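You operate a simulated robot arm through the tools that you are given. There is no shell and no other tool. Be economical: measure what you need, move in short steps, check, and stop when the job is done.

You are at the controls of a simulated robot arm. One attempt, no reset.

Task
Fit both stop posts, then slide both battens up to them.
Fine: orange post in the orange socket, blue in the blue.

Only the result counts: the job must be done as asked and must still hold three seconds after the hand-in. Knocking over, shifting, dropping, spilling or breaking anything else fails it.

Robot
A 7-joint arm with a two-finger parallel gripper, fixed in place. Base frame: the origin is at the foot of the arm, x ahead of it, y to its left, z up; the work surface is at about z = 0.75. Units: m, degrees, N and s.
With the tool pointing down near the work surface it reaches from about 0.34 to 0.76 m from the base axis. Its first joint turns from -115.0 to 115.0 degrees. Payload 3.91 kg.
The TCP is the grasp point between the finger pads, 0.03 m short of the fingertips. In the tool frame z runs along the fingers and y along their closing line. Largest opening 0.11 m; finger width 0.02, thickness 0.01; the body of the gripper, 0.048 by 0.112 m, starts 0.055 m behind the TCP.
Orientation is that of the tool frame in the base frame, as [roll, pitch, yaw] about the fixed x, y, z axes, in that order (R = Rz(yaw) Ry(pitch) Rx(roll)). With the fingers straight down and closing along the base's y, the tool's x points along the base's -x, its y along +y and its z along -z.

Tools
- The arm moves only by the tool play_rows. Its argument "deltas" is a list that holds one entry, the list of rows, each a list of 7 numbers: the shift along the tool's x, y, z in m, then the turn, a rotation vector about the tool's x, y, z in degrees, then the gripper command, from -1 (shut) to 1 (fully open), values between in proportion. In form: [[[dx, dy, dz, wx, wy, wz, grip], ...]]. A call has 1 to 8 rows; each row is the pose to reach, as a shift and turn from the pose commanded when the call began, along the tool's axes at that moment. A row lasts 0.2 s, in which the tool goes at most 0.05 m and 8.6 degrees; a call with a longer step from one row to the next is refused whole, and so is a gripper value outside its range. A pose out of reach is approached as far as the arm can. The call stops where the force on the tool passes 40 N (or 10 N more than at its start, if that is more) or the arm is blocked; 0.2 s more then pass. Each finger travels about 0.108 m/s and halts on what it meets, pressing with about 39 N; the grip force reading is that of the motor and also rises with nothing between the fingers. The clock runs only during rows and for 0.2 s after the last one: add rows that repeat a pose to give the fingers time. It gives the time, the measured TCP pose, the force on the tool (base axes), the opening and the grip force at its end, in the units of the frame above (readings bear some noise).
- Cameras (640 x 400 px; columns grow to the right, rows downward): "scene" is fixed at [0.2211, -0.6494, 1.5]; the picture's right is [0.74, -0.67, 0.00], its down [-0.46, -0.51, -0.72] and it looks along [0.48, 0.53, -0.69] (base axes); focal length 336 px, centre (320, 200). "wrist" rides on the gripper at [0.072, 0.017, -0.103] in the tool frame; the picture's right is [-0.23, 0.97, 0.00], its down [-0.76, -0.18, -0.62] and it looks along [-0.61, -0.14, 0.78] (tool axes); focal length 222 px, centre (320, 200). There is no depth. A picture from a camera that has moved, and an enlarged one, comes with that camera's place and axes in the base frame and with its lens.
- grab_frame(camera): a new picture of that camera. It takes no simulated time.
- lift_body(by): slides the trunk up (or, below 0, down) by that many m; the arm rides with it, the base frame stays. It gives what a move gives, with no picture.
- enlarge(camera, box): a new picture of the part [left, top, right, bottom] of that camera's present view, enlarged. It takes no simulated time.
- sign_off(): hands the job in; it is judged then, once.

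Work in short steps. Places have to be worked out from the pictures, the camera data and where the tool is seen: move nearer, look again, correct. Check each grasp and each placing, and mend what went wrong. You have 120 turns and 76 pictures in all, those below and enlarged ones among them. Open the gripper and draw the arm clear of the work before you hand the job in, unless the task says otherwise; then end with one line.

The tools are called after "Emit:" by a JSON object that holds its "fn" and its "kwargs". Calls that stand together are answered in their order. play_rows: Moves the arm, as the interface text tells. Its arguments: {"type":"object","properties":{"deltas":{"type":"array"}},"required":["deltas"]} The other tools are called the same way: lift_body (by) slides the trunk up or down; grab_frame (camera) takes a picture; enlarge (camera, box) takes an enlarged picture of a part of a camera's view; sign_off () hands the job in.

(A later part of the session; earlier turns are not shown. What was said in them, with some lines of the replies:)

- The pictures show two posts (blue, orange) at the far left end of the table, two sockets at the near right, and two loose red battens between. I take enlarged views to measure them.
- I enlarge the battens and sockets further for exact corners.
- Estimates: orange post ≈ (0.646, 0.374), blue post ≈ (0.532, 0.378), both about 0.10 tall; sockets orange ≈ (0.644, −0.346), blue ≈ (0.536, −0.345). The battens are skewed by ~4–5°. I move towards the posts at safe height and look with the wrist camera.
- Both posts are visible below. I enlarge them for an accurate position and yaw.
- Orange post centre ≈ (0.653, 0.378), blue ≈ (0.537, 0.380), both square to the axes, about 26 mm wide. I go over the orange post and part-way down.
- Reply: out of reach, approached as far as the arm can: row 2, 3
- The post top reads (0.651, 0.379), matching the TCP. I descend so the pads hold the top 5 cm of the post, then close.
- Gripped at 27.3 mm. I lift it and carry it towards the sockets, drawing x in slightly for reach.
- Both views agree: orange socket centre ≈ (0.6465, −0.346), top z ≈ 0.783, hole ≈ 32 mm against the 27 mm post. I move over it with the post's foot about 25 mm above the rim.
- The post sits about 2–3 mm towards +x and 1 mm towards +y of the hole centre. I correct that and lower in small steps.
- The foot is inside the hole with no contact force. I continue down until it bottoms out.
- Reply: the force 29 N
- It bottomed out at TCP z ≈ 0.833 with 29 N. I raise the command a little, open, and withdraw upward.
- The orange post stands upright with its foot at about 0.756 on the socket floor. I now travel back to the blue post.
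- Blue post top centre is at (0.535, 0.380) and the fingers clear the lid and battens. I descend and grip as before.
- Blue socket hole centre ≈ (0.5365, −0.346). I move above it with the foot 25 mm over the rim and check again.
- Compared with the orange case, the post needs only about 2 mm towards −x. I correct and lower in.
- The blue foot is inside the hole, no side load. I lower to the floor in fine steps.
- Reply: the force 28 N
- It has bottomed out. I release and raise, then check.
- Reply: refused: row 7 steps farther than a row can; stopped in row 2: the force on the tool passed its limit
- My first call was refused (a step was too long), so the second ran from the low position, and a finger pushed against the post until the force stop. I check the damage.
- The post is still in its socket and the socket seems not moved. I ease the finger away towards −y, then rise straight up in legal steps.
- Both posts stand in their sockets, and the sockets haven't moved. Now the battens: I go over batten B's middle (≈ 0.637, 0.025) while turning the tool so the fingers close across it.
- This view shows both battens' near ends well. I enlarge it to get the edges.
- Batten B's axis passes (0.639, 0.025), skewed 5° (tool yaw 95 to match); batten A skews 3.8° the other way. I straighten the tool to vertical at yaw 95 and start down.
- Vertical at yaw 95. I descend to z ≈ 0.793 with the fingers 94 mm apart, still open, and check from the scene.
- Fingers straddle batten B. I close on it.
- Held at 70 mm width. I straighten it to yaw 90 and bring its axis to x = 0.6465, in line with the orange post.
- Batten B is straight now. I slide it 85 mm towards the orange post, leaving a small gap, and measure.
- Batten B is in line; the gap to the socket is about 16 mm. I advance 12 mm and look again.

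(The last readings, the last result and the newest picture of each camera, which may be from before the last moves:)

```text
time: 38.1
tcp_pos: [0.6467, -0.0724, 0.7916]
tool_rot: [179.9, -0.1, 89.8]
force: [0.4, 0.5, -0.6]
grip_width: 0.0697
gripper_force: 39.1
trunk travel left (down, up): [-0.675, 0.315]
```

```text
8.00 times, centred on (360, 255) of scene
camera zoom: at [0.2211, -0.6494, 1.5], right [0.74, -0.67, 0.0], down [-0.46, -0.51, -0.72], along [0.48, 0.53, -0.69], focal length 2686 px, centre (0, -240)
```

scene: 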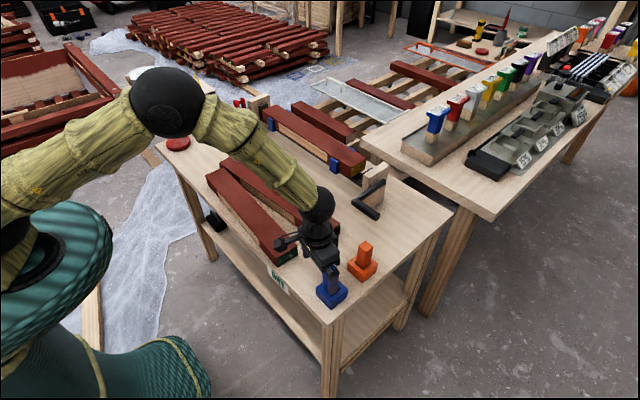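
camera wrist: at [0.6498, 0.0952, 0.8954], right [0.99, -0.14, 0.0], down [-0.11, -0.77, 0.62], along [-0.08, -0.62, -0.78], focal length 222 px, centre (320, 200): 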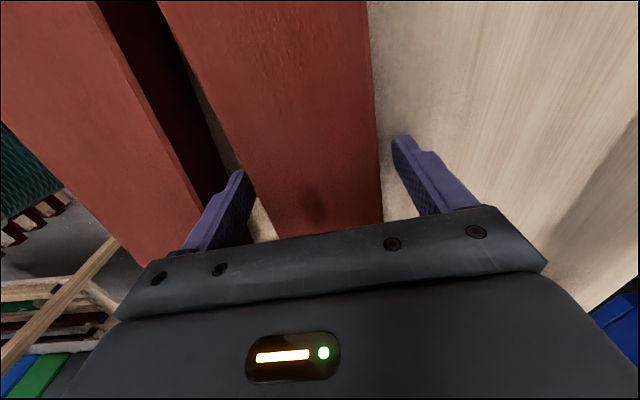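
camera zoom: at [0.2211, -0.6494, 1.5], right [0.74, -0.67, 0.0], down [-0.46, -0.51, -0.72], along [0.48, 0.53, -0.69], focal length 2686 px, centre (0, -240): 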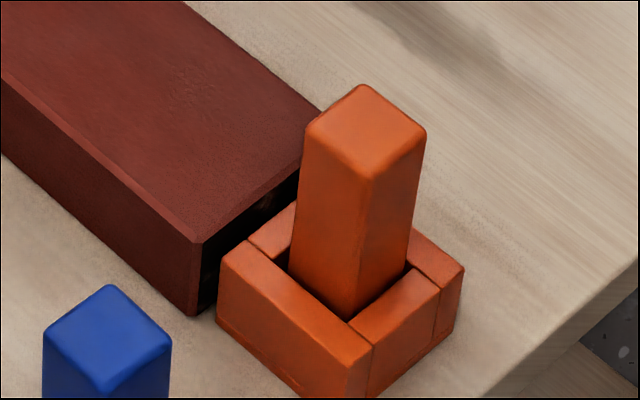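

The remaining gap is ≈ 5 mm. I close it in 1 mm rows, watching force.

Emit:
{"fn": "play_rows", "kwargs": {"deltas": [[[-0.001, 0, 0, 0, 0, 0, -0.3], [-0.002, 0, 0, 0, 0, 0, -0.3], [-0.003, 0, 0, 0, 0, 0, -0.3], [-0.0035, 0, 0, 0, 0, 0, -0.3], [-0.004, 0, 0, 0, 0, 0, -0.3]]]}}

Emit:
{"fn": "play_rows", "kwargs": {"deltas": [[[-0.0005, 0, 0, 0, 0, 0, -0.3], [-0.001, 0, 0, 0, 0, 0, -0.3]]]}}

Emit:
{"fn": "enlarge", "kwargs": {"camera": "scene", "box": [335, 230, 385, 280]}}

```text
time: 39.3
tcp_pos: [0.6457, -0.0787, 0.7911]
tool_rot: [179.9, 0.1, 89.8]
force: [-0.7, 0.3, -0.7]
grip_width: 0.07
gripper_force: 39.2
trunk travel left (down, up): [-0.675, 0.315]
```

```text
time: 39.9
tcp_pos: [0.6457, -0.077, 0.793]
tool_rot: [179.9, 0.0, 89.9]
force: [0.0, 2.9, 0.2]
grip_width: 0.0697
gripper_force: 39.5
trunk travel left (down, up): [-0.675, 0.315]
```

```text
8.00 times, centred on (360, 255) of scene
camera zoom: at [0.2211, -0.6494, 1.5], right [0.74, -0.67, 0.0], down [-0.46, -0.51, -0.72], along [0.48, 0.53, -0.69], focal length 2686 px, centre (0, -240)
```

zoom: 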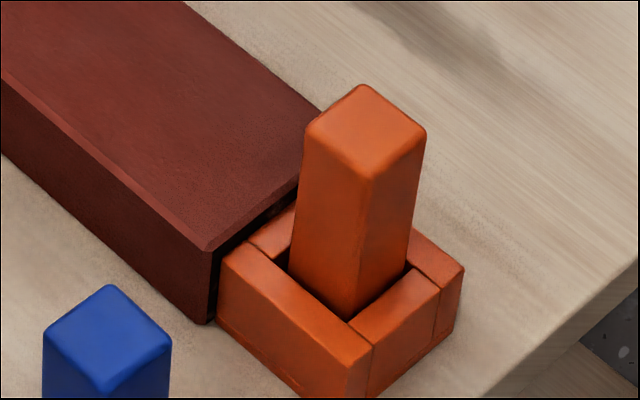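

Geometry says the batten end is now at the socket face, and a 2.9 N reaction is showing. I nudge it 1.5 mm more to confirm firm contact.

Emit:
{"fn": "play_rows", "kwargs": {"deltas": [[[-0.0007, 0, 0, 0, 0, 0, -0.3], [-0.0015, 0, 0, 0, 0, 0, -0.3]]]}}

Emit:
{"fn": "enlarge", "kwargs": {"camera": "scene", "box": [335, 230, 385, 280]}}

```text
time: 40.5
tcp_pos: [0.645, -0.0778, 0.7916]
tool_rot: [179.9, 0.0, 89.9]
force: [-3.0, 10.5, 1.2]
grip_width: 0.07
gripper_force: 38.5
trunk travel left (down, up): [-0.675, 0.315]
```

```text
8.00 times, centred on (360, 255) of scene
camera zoom: at [0.2211, -0.6494, 1.5], right [0.74, -0.67, 0.0], down [-0.46, -0.51, -0.72], along [0.48, 0.53, -0.69], focal length 2686 px, centre (0, -240)
```

zoom: 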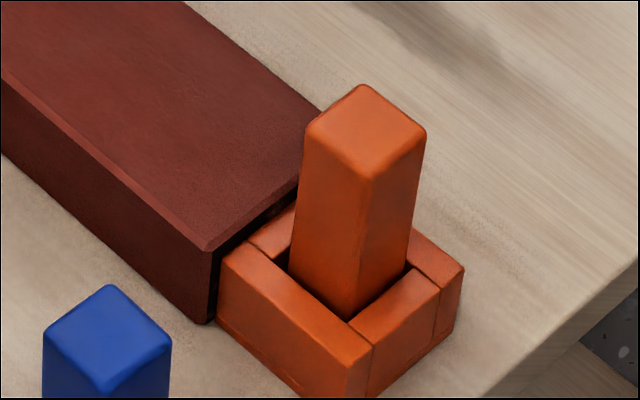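

Reaction rose to 10.5 N with no movement: batten B is firmly up to its stop and the socket held. I ease off, open and lift clear.

Emit:
{"fn": "play_rows", "kwargs": {"deltas": [[[0.0015, 0, 0, 0, 0, 0, -0.3], [0.0015, 0, 0, 0, 0, 0, 0.4], [0.0015, 0, 0, 0, 0, 0, 0.6], [0.0015, 0, 0, 0, 0, 0, 0.6], [0.0015, 0, -0.04, 0, 0, 0, 0.6], [0.0015, 0, -0.08, 0, 0, 0, 0.6], [0.0015, 0, -0.12, 0, 0, 0, 0.6], [0.0015, 0, -0.16, 0, 0, 0, 0.6]]]}}

Emit:
{"fn": "enlarge", "kwargs": {"camera": "scene", "box": [335, 230, 385, 280]}}

Emit:
{"fn": "grab_frame", "kwargs": {"camera": "wrist"}}

```text
time: 42.3
tcp_pos: [0.645, -0.0788, 0.9523]
tool_rot: [179.9, 0.1, 90.0]
force: [-0.1, -0.1, -0.1]
grip_width: 0.0879
gripper_force: 0.1
trunk travel left (down, up): [-0.675, 0.315]
```

```text
8.00 times, centred on (360, 255) of scene
camera zoom: at [0.2211, -0.6494, 1.5], right [0.74, -0.67, 0.0], down [-0.46, -0.51, -0.72], along [0.48, 0.53, -0.69], focal length 2686 px, centre (0, -240)
```

zoom: 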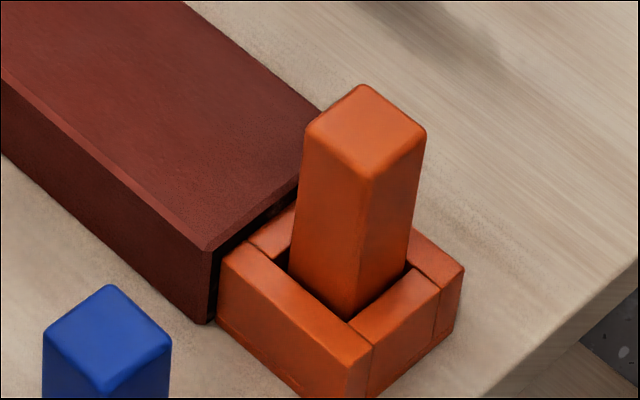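

```text
34 pictures are left
camera wrist: at [0.6628, -0.0063, 1.0574], right [0.97, -0.23, 0.0], down [-0.18, -0.76, 0.62], along [-0.14, -0.61, -0.78], focal length 222 px, centre (320, 200)
```

wrist: 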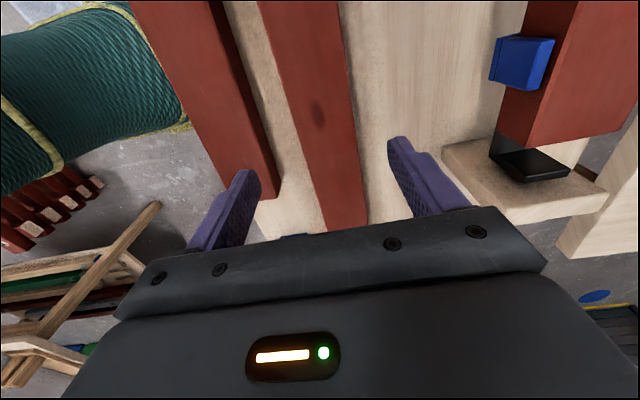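

Now batten A: axis at (0.5335, 0.02), yaw ≈ 86.2. I move over it with that yaw.

Emit:
{"fn": "play_rows", "kwargs": {"deltas": [[[0.025, -0.028, 0, 0, 0, 1, 0.6], [0.05, -0.056, 0, 0, 0, 2, 0.6], [0.075, -0.084, 0, 0, 0, 3, 0.6], [0.1, -0.1115, 0, 0, 0, 3.8, 0.6], [0.1, -0.1115, 0.04, 0, 0, 3.8, 0.6], [0.1, -0.1115, 0.07, 0, 0, 3.8, 0.6], [0.1, -0.1115, 0.07, 0, 0, 3.8, 0.6]]]}}

Emit:
{"fn": "enlarge", "kwargs": {"camera": "wrist", "box": [180, 0, 460, 240]}}

```text
time: 43.9
tcp_pos: [0.5336, 0.0252, 0.8799]
tool_rot: [179.9, -0.1, 86.3]
force: [-0.4, -0.6, -0.4]
grip_width: 0.088
gripper_force: 0.1
trunk travel left (down, up): [-0.675, 0.315]
```

```text
1.67 times, centred on (320, 120) of wrist
camera zoom: at [0.5563, 0.0941, 0.985], right [0.96, -0.29, 0.0], down [-0.23, -0.75, 0.62], along [-0.18, -0.6, -0.78], focal length 370 px, centre (320, 333)
```

zoom: 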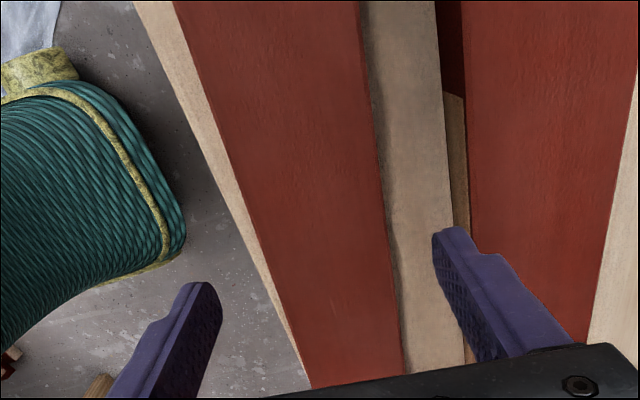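

Batten A is centred at x 0.534 here with 4° skew, as expected. I descend to z 0.791 and grip.

Emit:
{"fn": "play_rows", "kwargs": {"deltas": [[[0, 0, 0.04, 0, 0, 0, 0.6], [0, 0, 0.07, 0, 0, 0, 0.6], [0, 0, 0.089, 0, 0, 0, 0.6], [0, 0, 0.089, 0, 0, 0, 0.5], [0, 0, 0.089, 0, 0, 0, 0.2], [0, 0, 0.089, 0, 0, 0, -0.3], [0, 0, 0.089, 0, 0, 0, -0.3], [0, 0, 0.089, 0, 0, 0, -0.3]]]}}

Emit:
{"fn": "enlarge", "kwargs": {"camera": "scene", "box": [190, 120, 390, 320]}}

```text
time: 45.7
tcp_pos: [0.5344, 0.024, 0.7926]
tool_rot: [179.9, 0.0, 86.1]
force: [-1.8, 0.2, -0.2]
grip_width: 0.0697
gripper_force: 38.9
trunk travel left (down, up): [-0.675, 0.315]
```

```text
2.00 times, centred on (290, 220) of scene
camera zoom: at [0.2211, -0.6494, 1.5], right [0.74, -0.67, 0.0], down [-0.46, -0.51, -0.72], along [0.48, 0.53, -0.69], focal length 672 px, centre (380, 160)
```

zoom: 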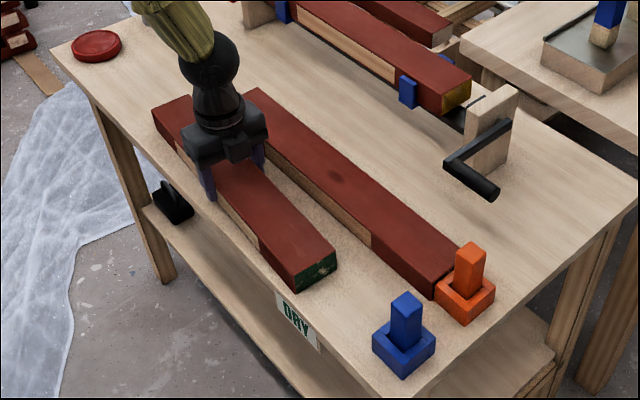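

Gripped (69.7 mm). I straighten to yaw 90 and x ≈ 0.5365.

Emit:
{"fn": "play_rows", "kwargs": {"deltas": [[[0, 0.0005, 0, 0, 0, -1.3, -0.3], [0, 0.001, 0, 0, 0, -2.6, -0.3], [0, 0.002, 0, 0, 0, -3.9, -0.3], [0, 0.002, 0, 0, 0, -3.9, -0.3]]]}}

Emit:
{"fn": "play_rows", "kwargs": {"deltas": [[[-0.015, 0, 0, 0, 0, 0, -0.3], [-0.03, 0, 0, 0, 0, 0, -0.3], [-0.045, 0, 0, 0, 0, 0, -0.3], [-0.06, 0, 0, 0, 0, 0, -0.3], [-0.075, 0, 0, 0, 0, 0, -0.3], [-0.09, 0, 0, 0, 0, 0, -0.3], [-0.105, 0, 0, 0, 0, 0, -0.3], [-0.105, 0, 0, 0, 0, 0, -0.3]]]}}

Emit:
{"fn": "enlarge", "kwargs": {"camera": "scene", "box": [290, 220, 390, 320]}}

```text
time: 46.7
tcp_pos: [0.5365, 0.0221, 0.7931]
tool_rot: [179.9, 0.0, 89.9]
force: [0.8, 0.2, -0.6]
grip_width: 0.0699
gripper_force: 38.9
trunk travel left (down, up): [-0.675, 0.315]
```

```text
time: 48.5
tcp_pos: [0.5374, -0.083, 0.7917]
tool_rot: [179.9, -0.1, 90.1]
force: [0.2, 0.4, -0.2]
grip_width: 0.0698
gripper_force: 39.0
trunk travel left (down, up): [-0.675, 0.315]
```

```text
4.00 times, centred on (340, 270) of scene
camera zoom: at [0.2211, -0.6494, 1.5], right [0.74, -0.67, 0.0], down [-0.46, -0.51, -0.72], along [0.48, 0.53, -0.69], focal length 1343 px, centre (240, -80)
```

zoom: 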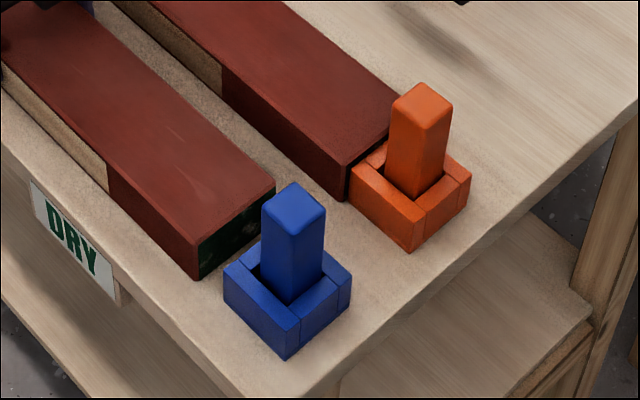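

Gap ≈ 19 mm and in line. I advance 14 mm.

Emit:
{"fn": "play_rows", "kwargs": {"deltas": [[[-0.005, 0, 0, 0, 0, 0, -0.3], [-0.01, 0, 0, 0, 0, 0, -0.3], [-0.014, 0, 0, 0, 0, 0, -0.3], [-0.014, 0, 0, 0, 0, 0, -0.3]]]}}

Emit:
{"fn": "enlarge", "kwargs": {"camera": "scene", "box": [310, 260, 360, 310]}}

```text
time: 49.5
tcp_pos: [0.5366, -0.0985, 0.7922]
tool_rot: [179.9, -0.1, 89.9]
force: [-1.2, 0.8, -0.3]
grip_width: 0.0698
gripper_force: 39.6
trunk travel left (down, up): [-0.675, 0.315]
```

```text
8.00 times, centred on (335, 285) of scene
camera zoom: at [0.2211, -0.6494, 1.5], right [0.74, -0.67, 0.0], down [-0.46, -0.51, -0.72], along [0.48, 0.53, -0.69], focal length 2686 px, centre (200, -480)
```

zoom: 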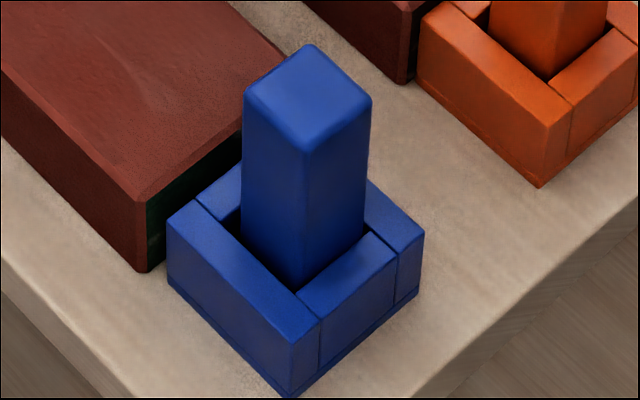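

About 5 mm remains; I close it in 1 mm rows like before.

Emit:
{"fn": "play_rows", "kwargs": {"deltas": [[[-0.001, 0, 0, 0, 0, 0, -0.3], [-0.002, 0, 0, 0, 0, 0, -0.3], [-0.003, 0, 0, 0, 0, 0, -0.3], [-0.0035, 0, 0, 0, 0, 0, -0.3], [-0.004, 0, 0, 0, 0, 0, -0.3]]]}}

Emit:
{"fn": "enlarge", "kwargs": {"camera": "scene", "box": [310, 260, 360, 310]}}

```text
time: 50.7
tcp_pos: [0.5361, -0.1009, 0.7918]
tool_rot: [179.9, 0.0, 89.9]
force: [0.1, 0.2, 0.2]
grip_width: 0.0696
gripper_force: 38.9
trunk travel left (down, up): [-0.675, 0.315]
```

```text
8.00 times, centred on (335, 285) of scene
camera zoom: at [0.2211, -0.6494, 1.5], right [0.74, -0.67, 0.0], down [-0.46, -0.51, -0.72], along [0.48, 0.53, -0.69], focal length 2686 px, centre (200, -480)
```

zoom: 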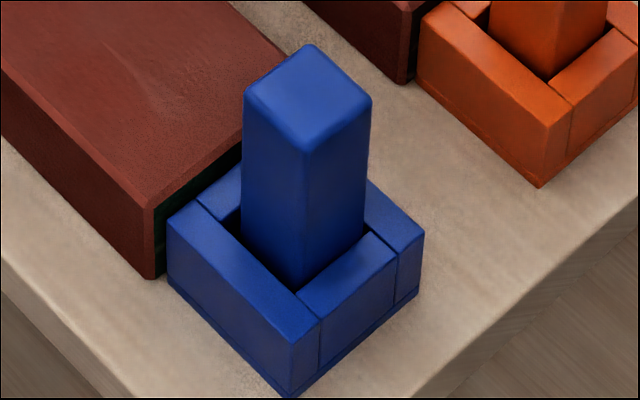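

A sliver of gap (~1 mm) remains with no force. I creep on until a reaction shows.

Emit:
{"fn": "play_rows", "kwargs": {"deltas": [[[-0.0005, 0, 0, 0, 0, 0, -0.3], [-0.001, 0, 0, 0, 0, 0, -0.3], [-0.0015, 0, 0, 0, 0, 0, -0.3]]]}}

```text
time: 51.5
tcp_pos: [0.5367, -0.1027, 0.7924]
tool_rot: [180.0, 0.0, 90.0]
force: [0.2, -0.3, 0.7]
grip_width: 0.0697
gripper_force: 38.4
trunk travel left (down, up): [-0.675, 0.315]
```

No contact yet; another millimetre and a half.

Emit:
{"fn": "play_rows", "kwargs": {"deltas": [[[-0.0005, 0, 0, 0, 0, 0, -0.3], [-0.001, 0, 0, 0, 0, 0, -0.3], [-0.0015, 0, 0, 0, 0, 0, -0.3]]]}}

Emit:
{"fn": "enlarge", "kwargs": {"camera": "scene", "box": [310, 260, 360, 310]}}

```text
time: 52.3
tcp_pos: [0.5368, -0.1035, 0.791]
tool_rot: [179.8, 0.1, 90.1]
force: [-0.2, 9.0, -1.1]
grip_width: 0.0697
gripper_force: 39.7
trunk travel left (down, up): [-0.675, 0.315]
```

```text
8.00 times, centred on (335, 285) of scene
camera zoom: at [0.2211, -0.6494, 1.5], right [0.74, -0.67, 0.0], down [-0.46, -0.51, -0.72], along [0.48, 0.53, -0.69], focal length 2686 px, centre (200, -480)
```

zoom: 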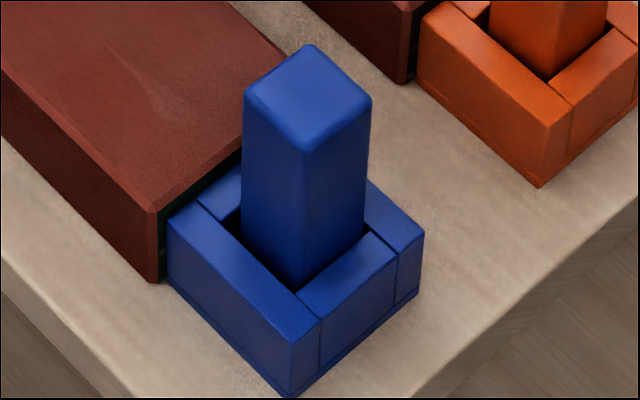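

9 N reaction: batten A is against its stop and the socket has not moved. I ease off, open and lift clear.

Emit:
{"fn": "play_rows", "kwargs": {"deltas": [[[0.0012, 0, 0, 0, 0, 0, -0.3], [0.0012, 0, 0, 0, 0, 0, 0.4], [0.0012, 0, 0, 0, 0, 0, 0.6], [0.0012, 0, 0, 0, 0, 0, 0.6], [0.0012, 0, -0.04, 0, 0, 0, 0.6], [0.0012, 0, -0.08, 0, 0, 0, 0.6], [0.0012, 0, -0.12, 0, 0, 0, 0.6], [0.0012, 0, -0.16, 0, 0, 0, 0.6]]]}}

Emit:
{"fn": "play_rows", "kwargs": {"deltas": [[[0.04, -0.01, -0.02, 0, 0, 0, 0.6], [0.08, -0.02, -0.04, 0, 0, 0, 0.6], [0.12, -0.03, -0.06, 0, 0, 0, 0.6], [0.16, -0.04, -0.08, 0, 0, 0, 0.6], [0.2, -0.05, -0.1, 0, 0, 0, 0.6]]]}}

Emit:
{"fn": "grab_frame", "kwargs": {"camera": "scene"}}

Emit:
{"fn": "enlarge", "kwargs": {"camera": "scene", "box": [300, 220, 390, 310]}}

```text
time: 54.1
tcp_pos: [0.535, -0.1033, 0.9544]
tool_rot: [179.8, 0.0, 90.0]
force: [-0.5, -0.5, -0.2]
grip_width: 0.0883
gripper_force: 0.0
trunk travel left (down, up): [-0.675, 0.315]
```

```text
time: 55.3
tcp_pos: [0.4862, 0.1003, 1.0534]
tool_rot: [179.8, 0.1, 90.2]
force: [0.3, 1.3, -0.7]
grip_width: 0.0878
gripper_force: 0.1
trunk travel left (down, up): [-0.675, 0.315]
```

```text
27 pictures are left
```

scene: 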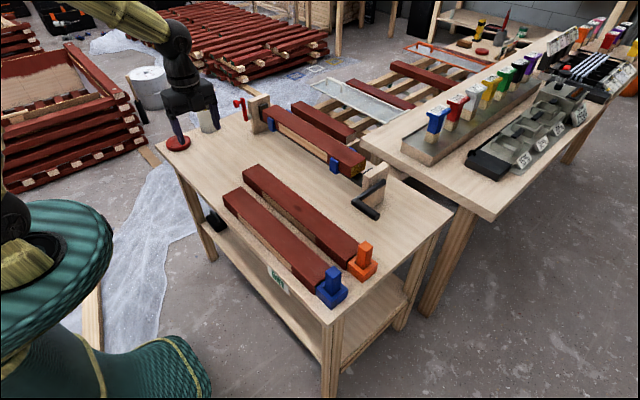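

```text
4.44 times, centred on (345, 265) of scene
camera zoom: at [0.2211, -0.6494, 1.5], right [0.74, -0.67, 0.0], down [-0.46, -0.51, -0.72], along [0.48, 0.53, -0.69], focal length 1492 px, centre (209, -89)
```

zoom: 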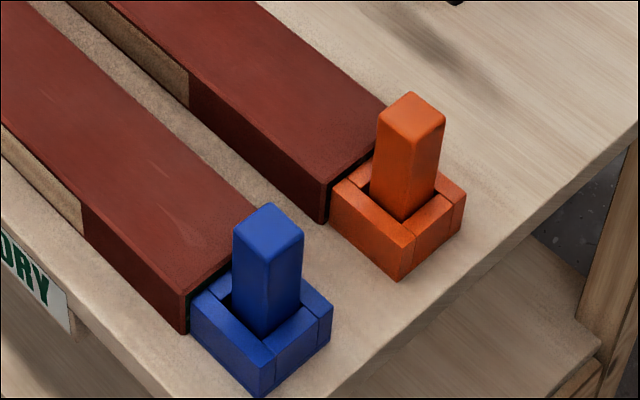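

Both posts stand in their matching sockets and both battens are straight and up against them. Nothing else has been disturbed, and the gripper is open and clear, so I hand in.

Emit:
{"fn": "sign_off", "kwargs": {}}

```text
The job is handed in.
```

The orange and blue posts are in their matching sockets, both battens have been straightened and slid up against those sockets, and the job is handed in. One slip: a finger bumped the blue post once after it was placed, but it stayed upright in its socket and nothing shifted.
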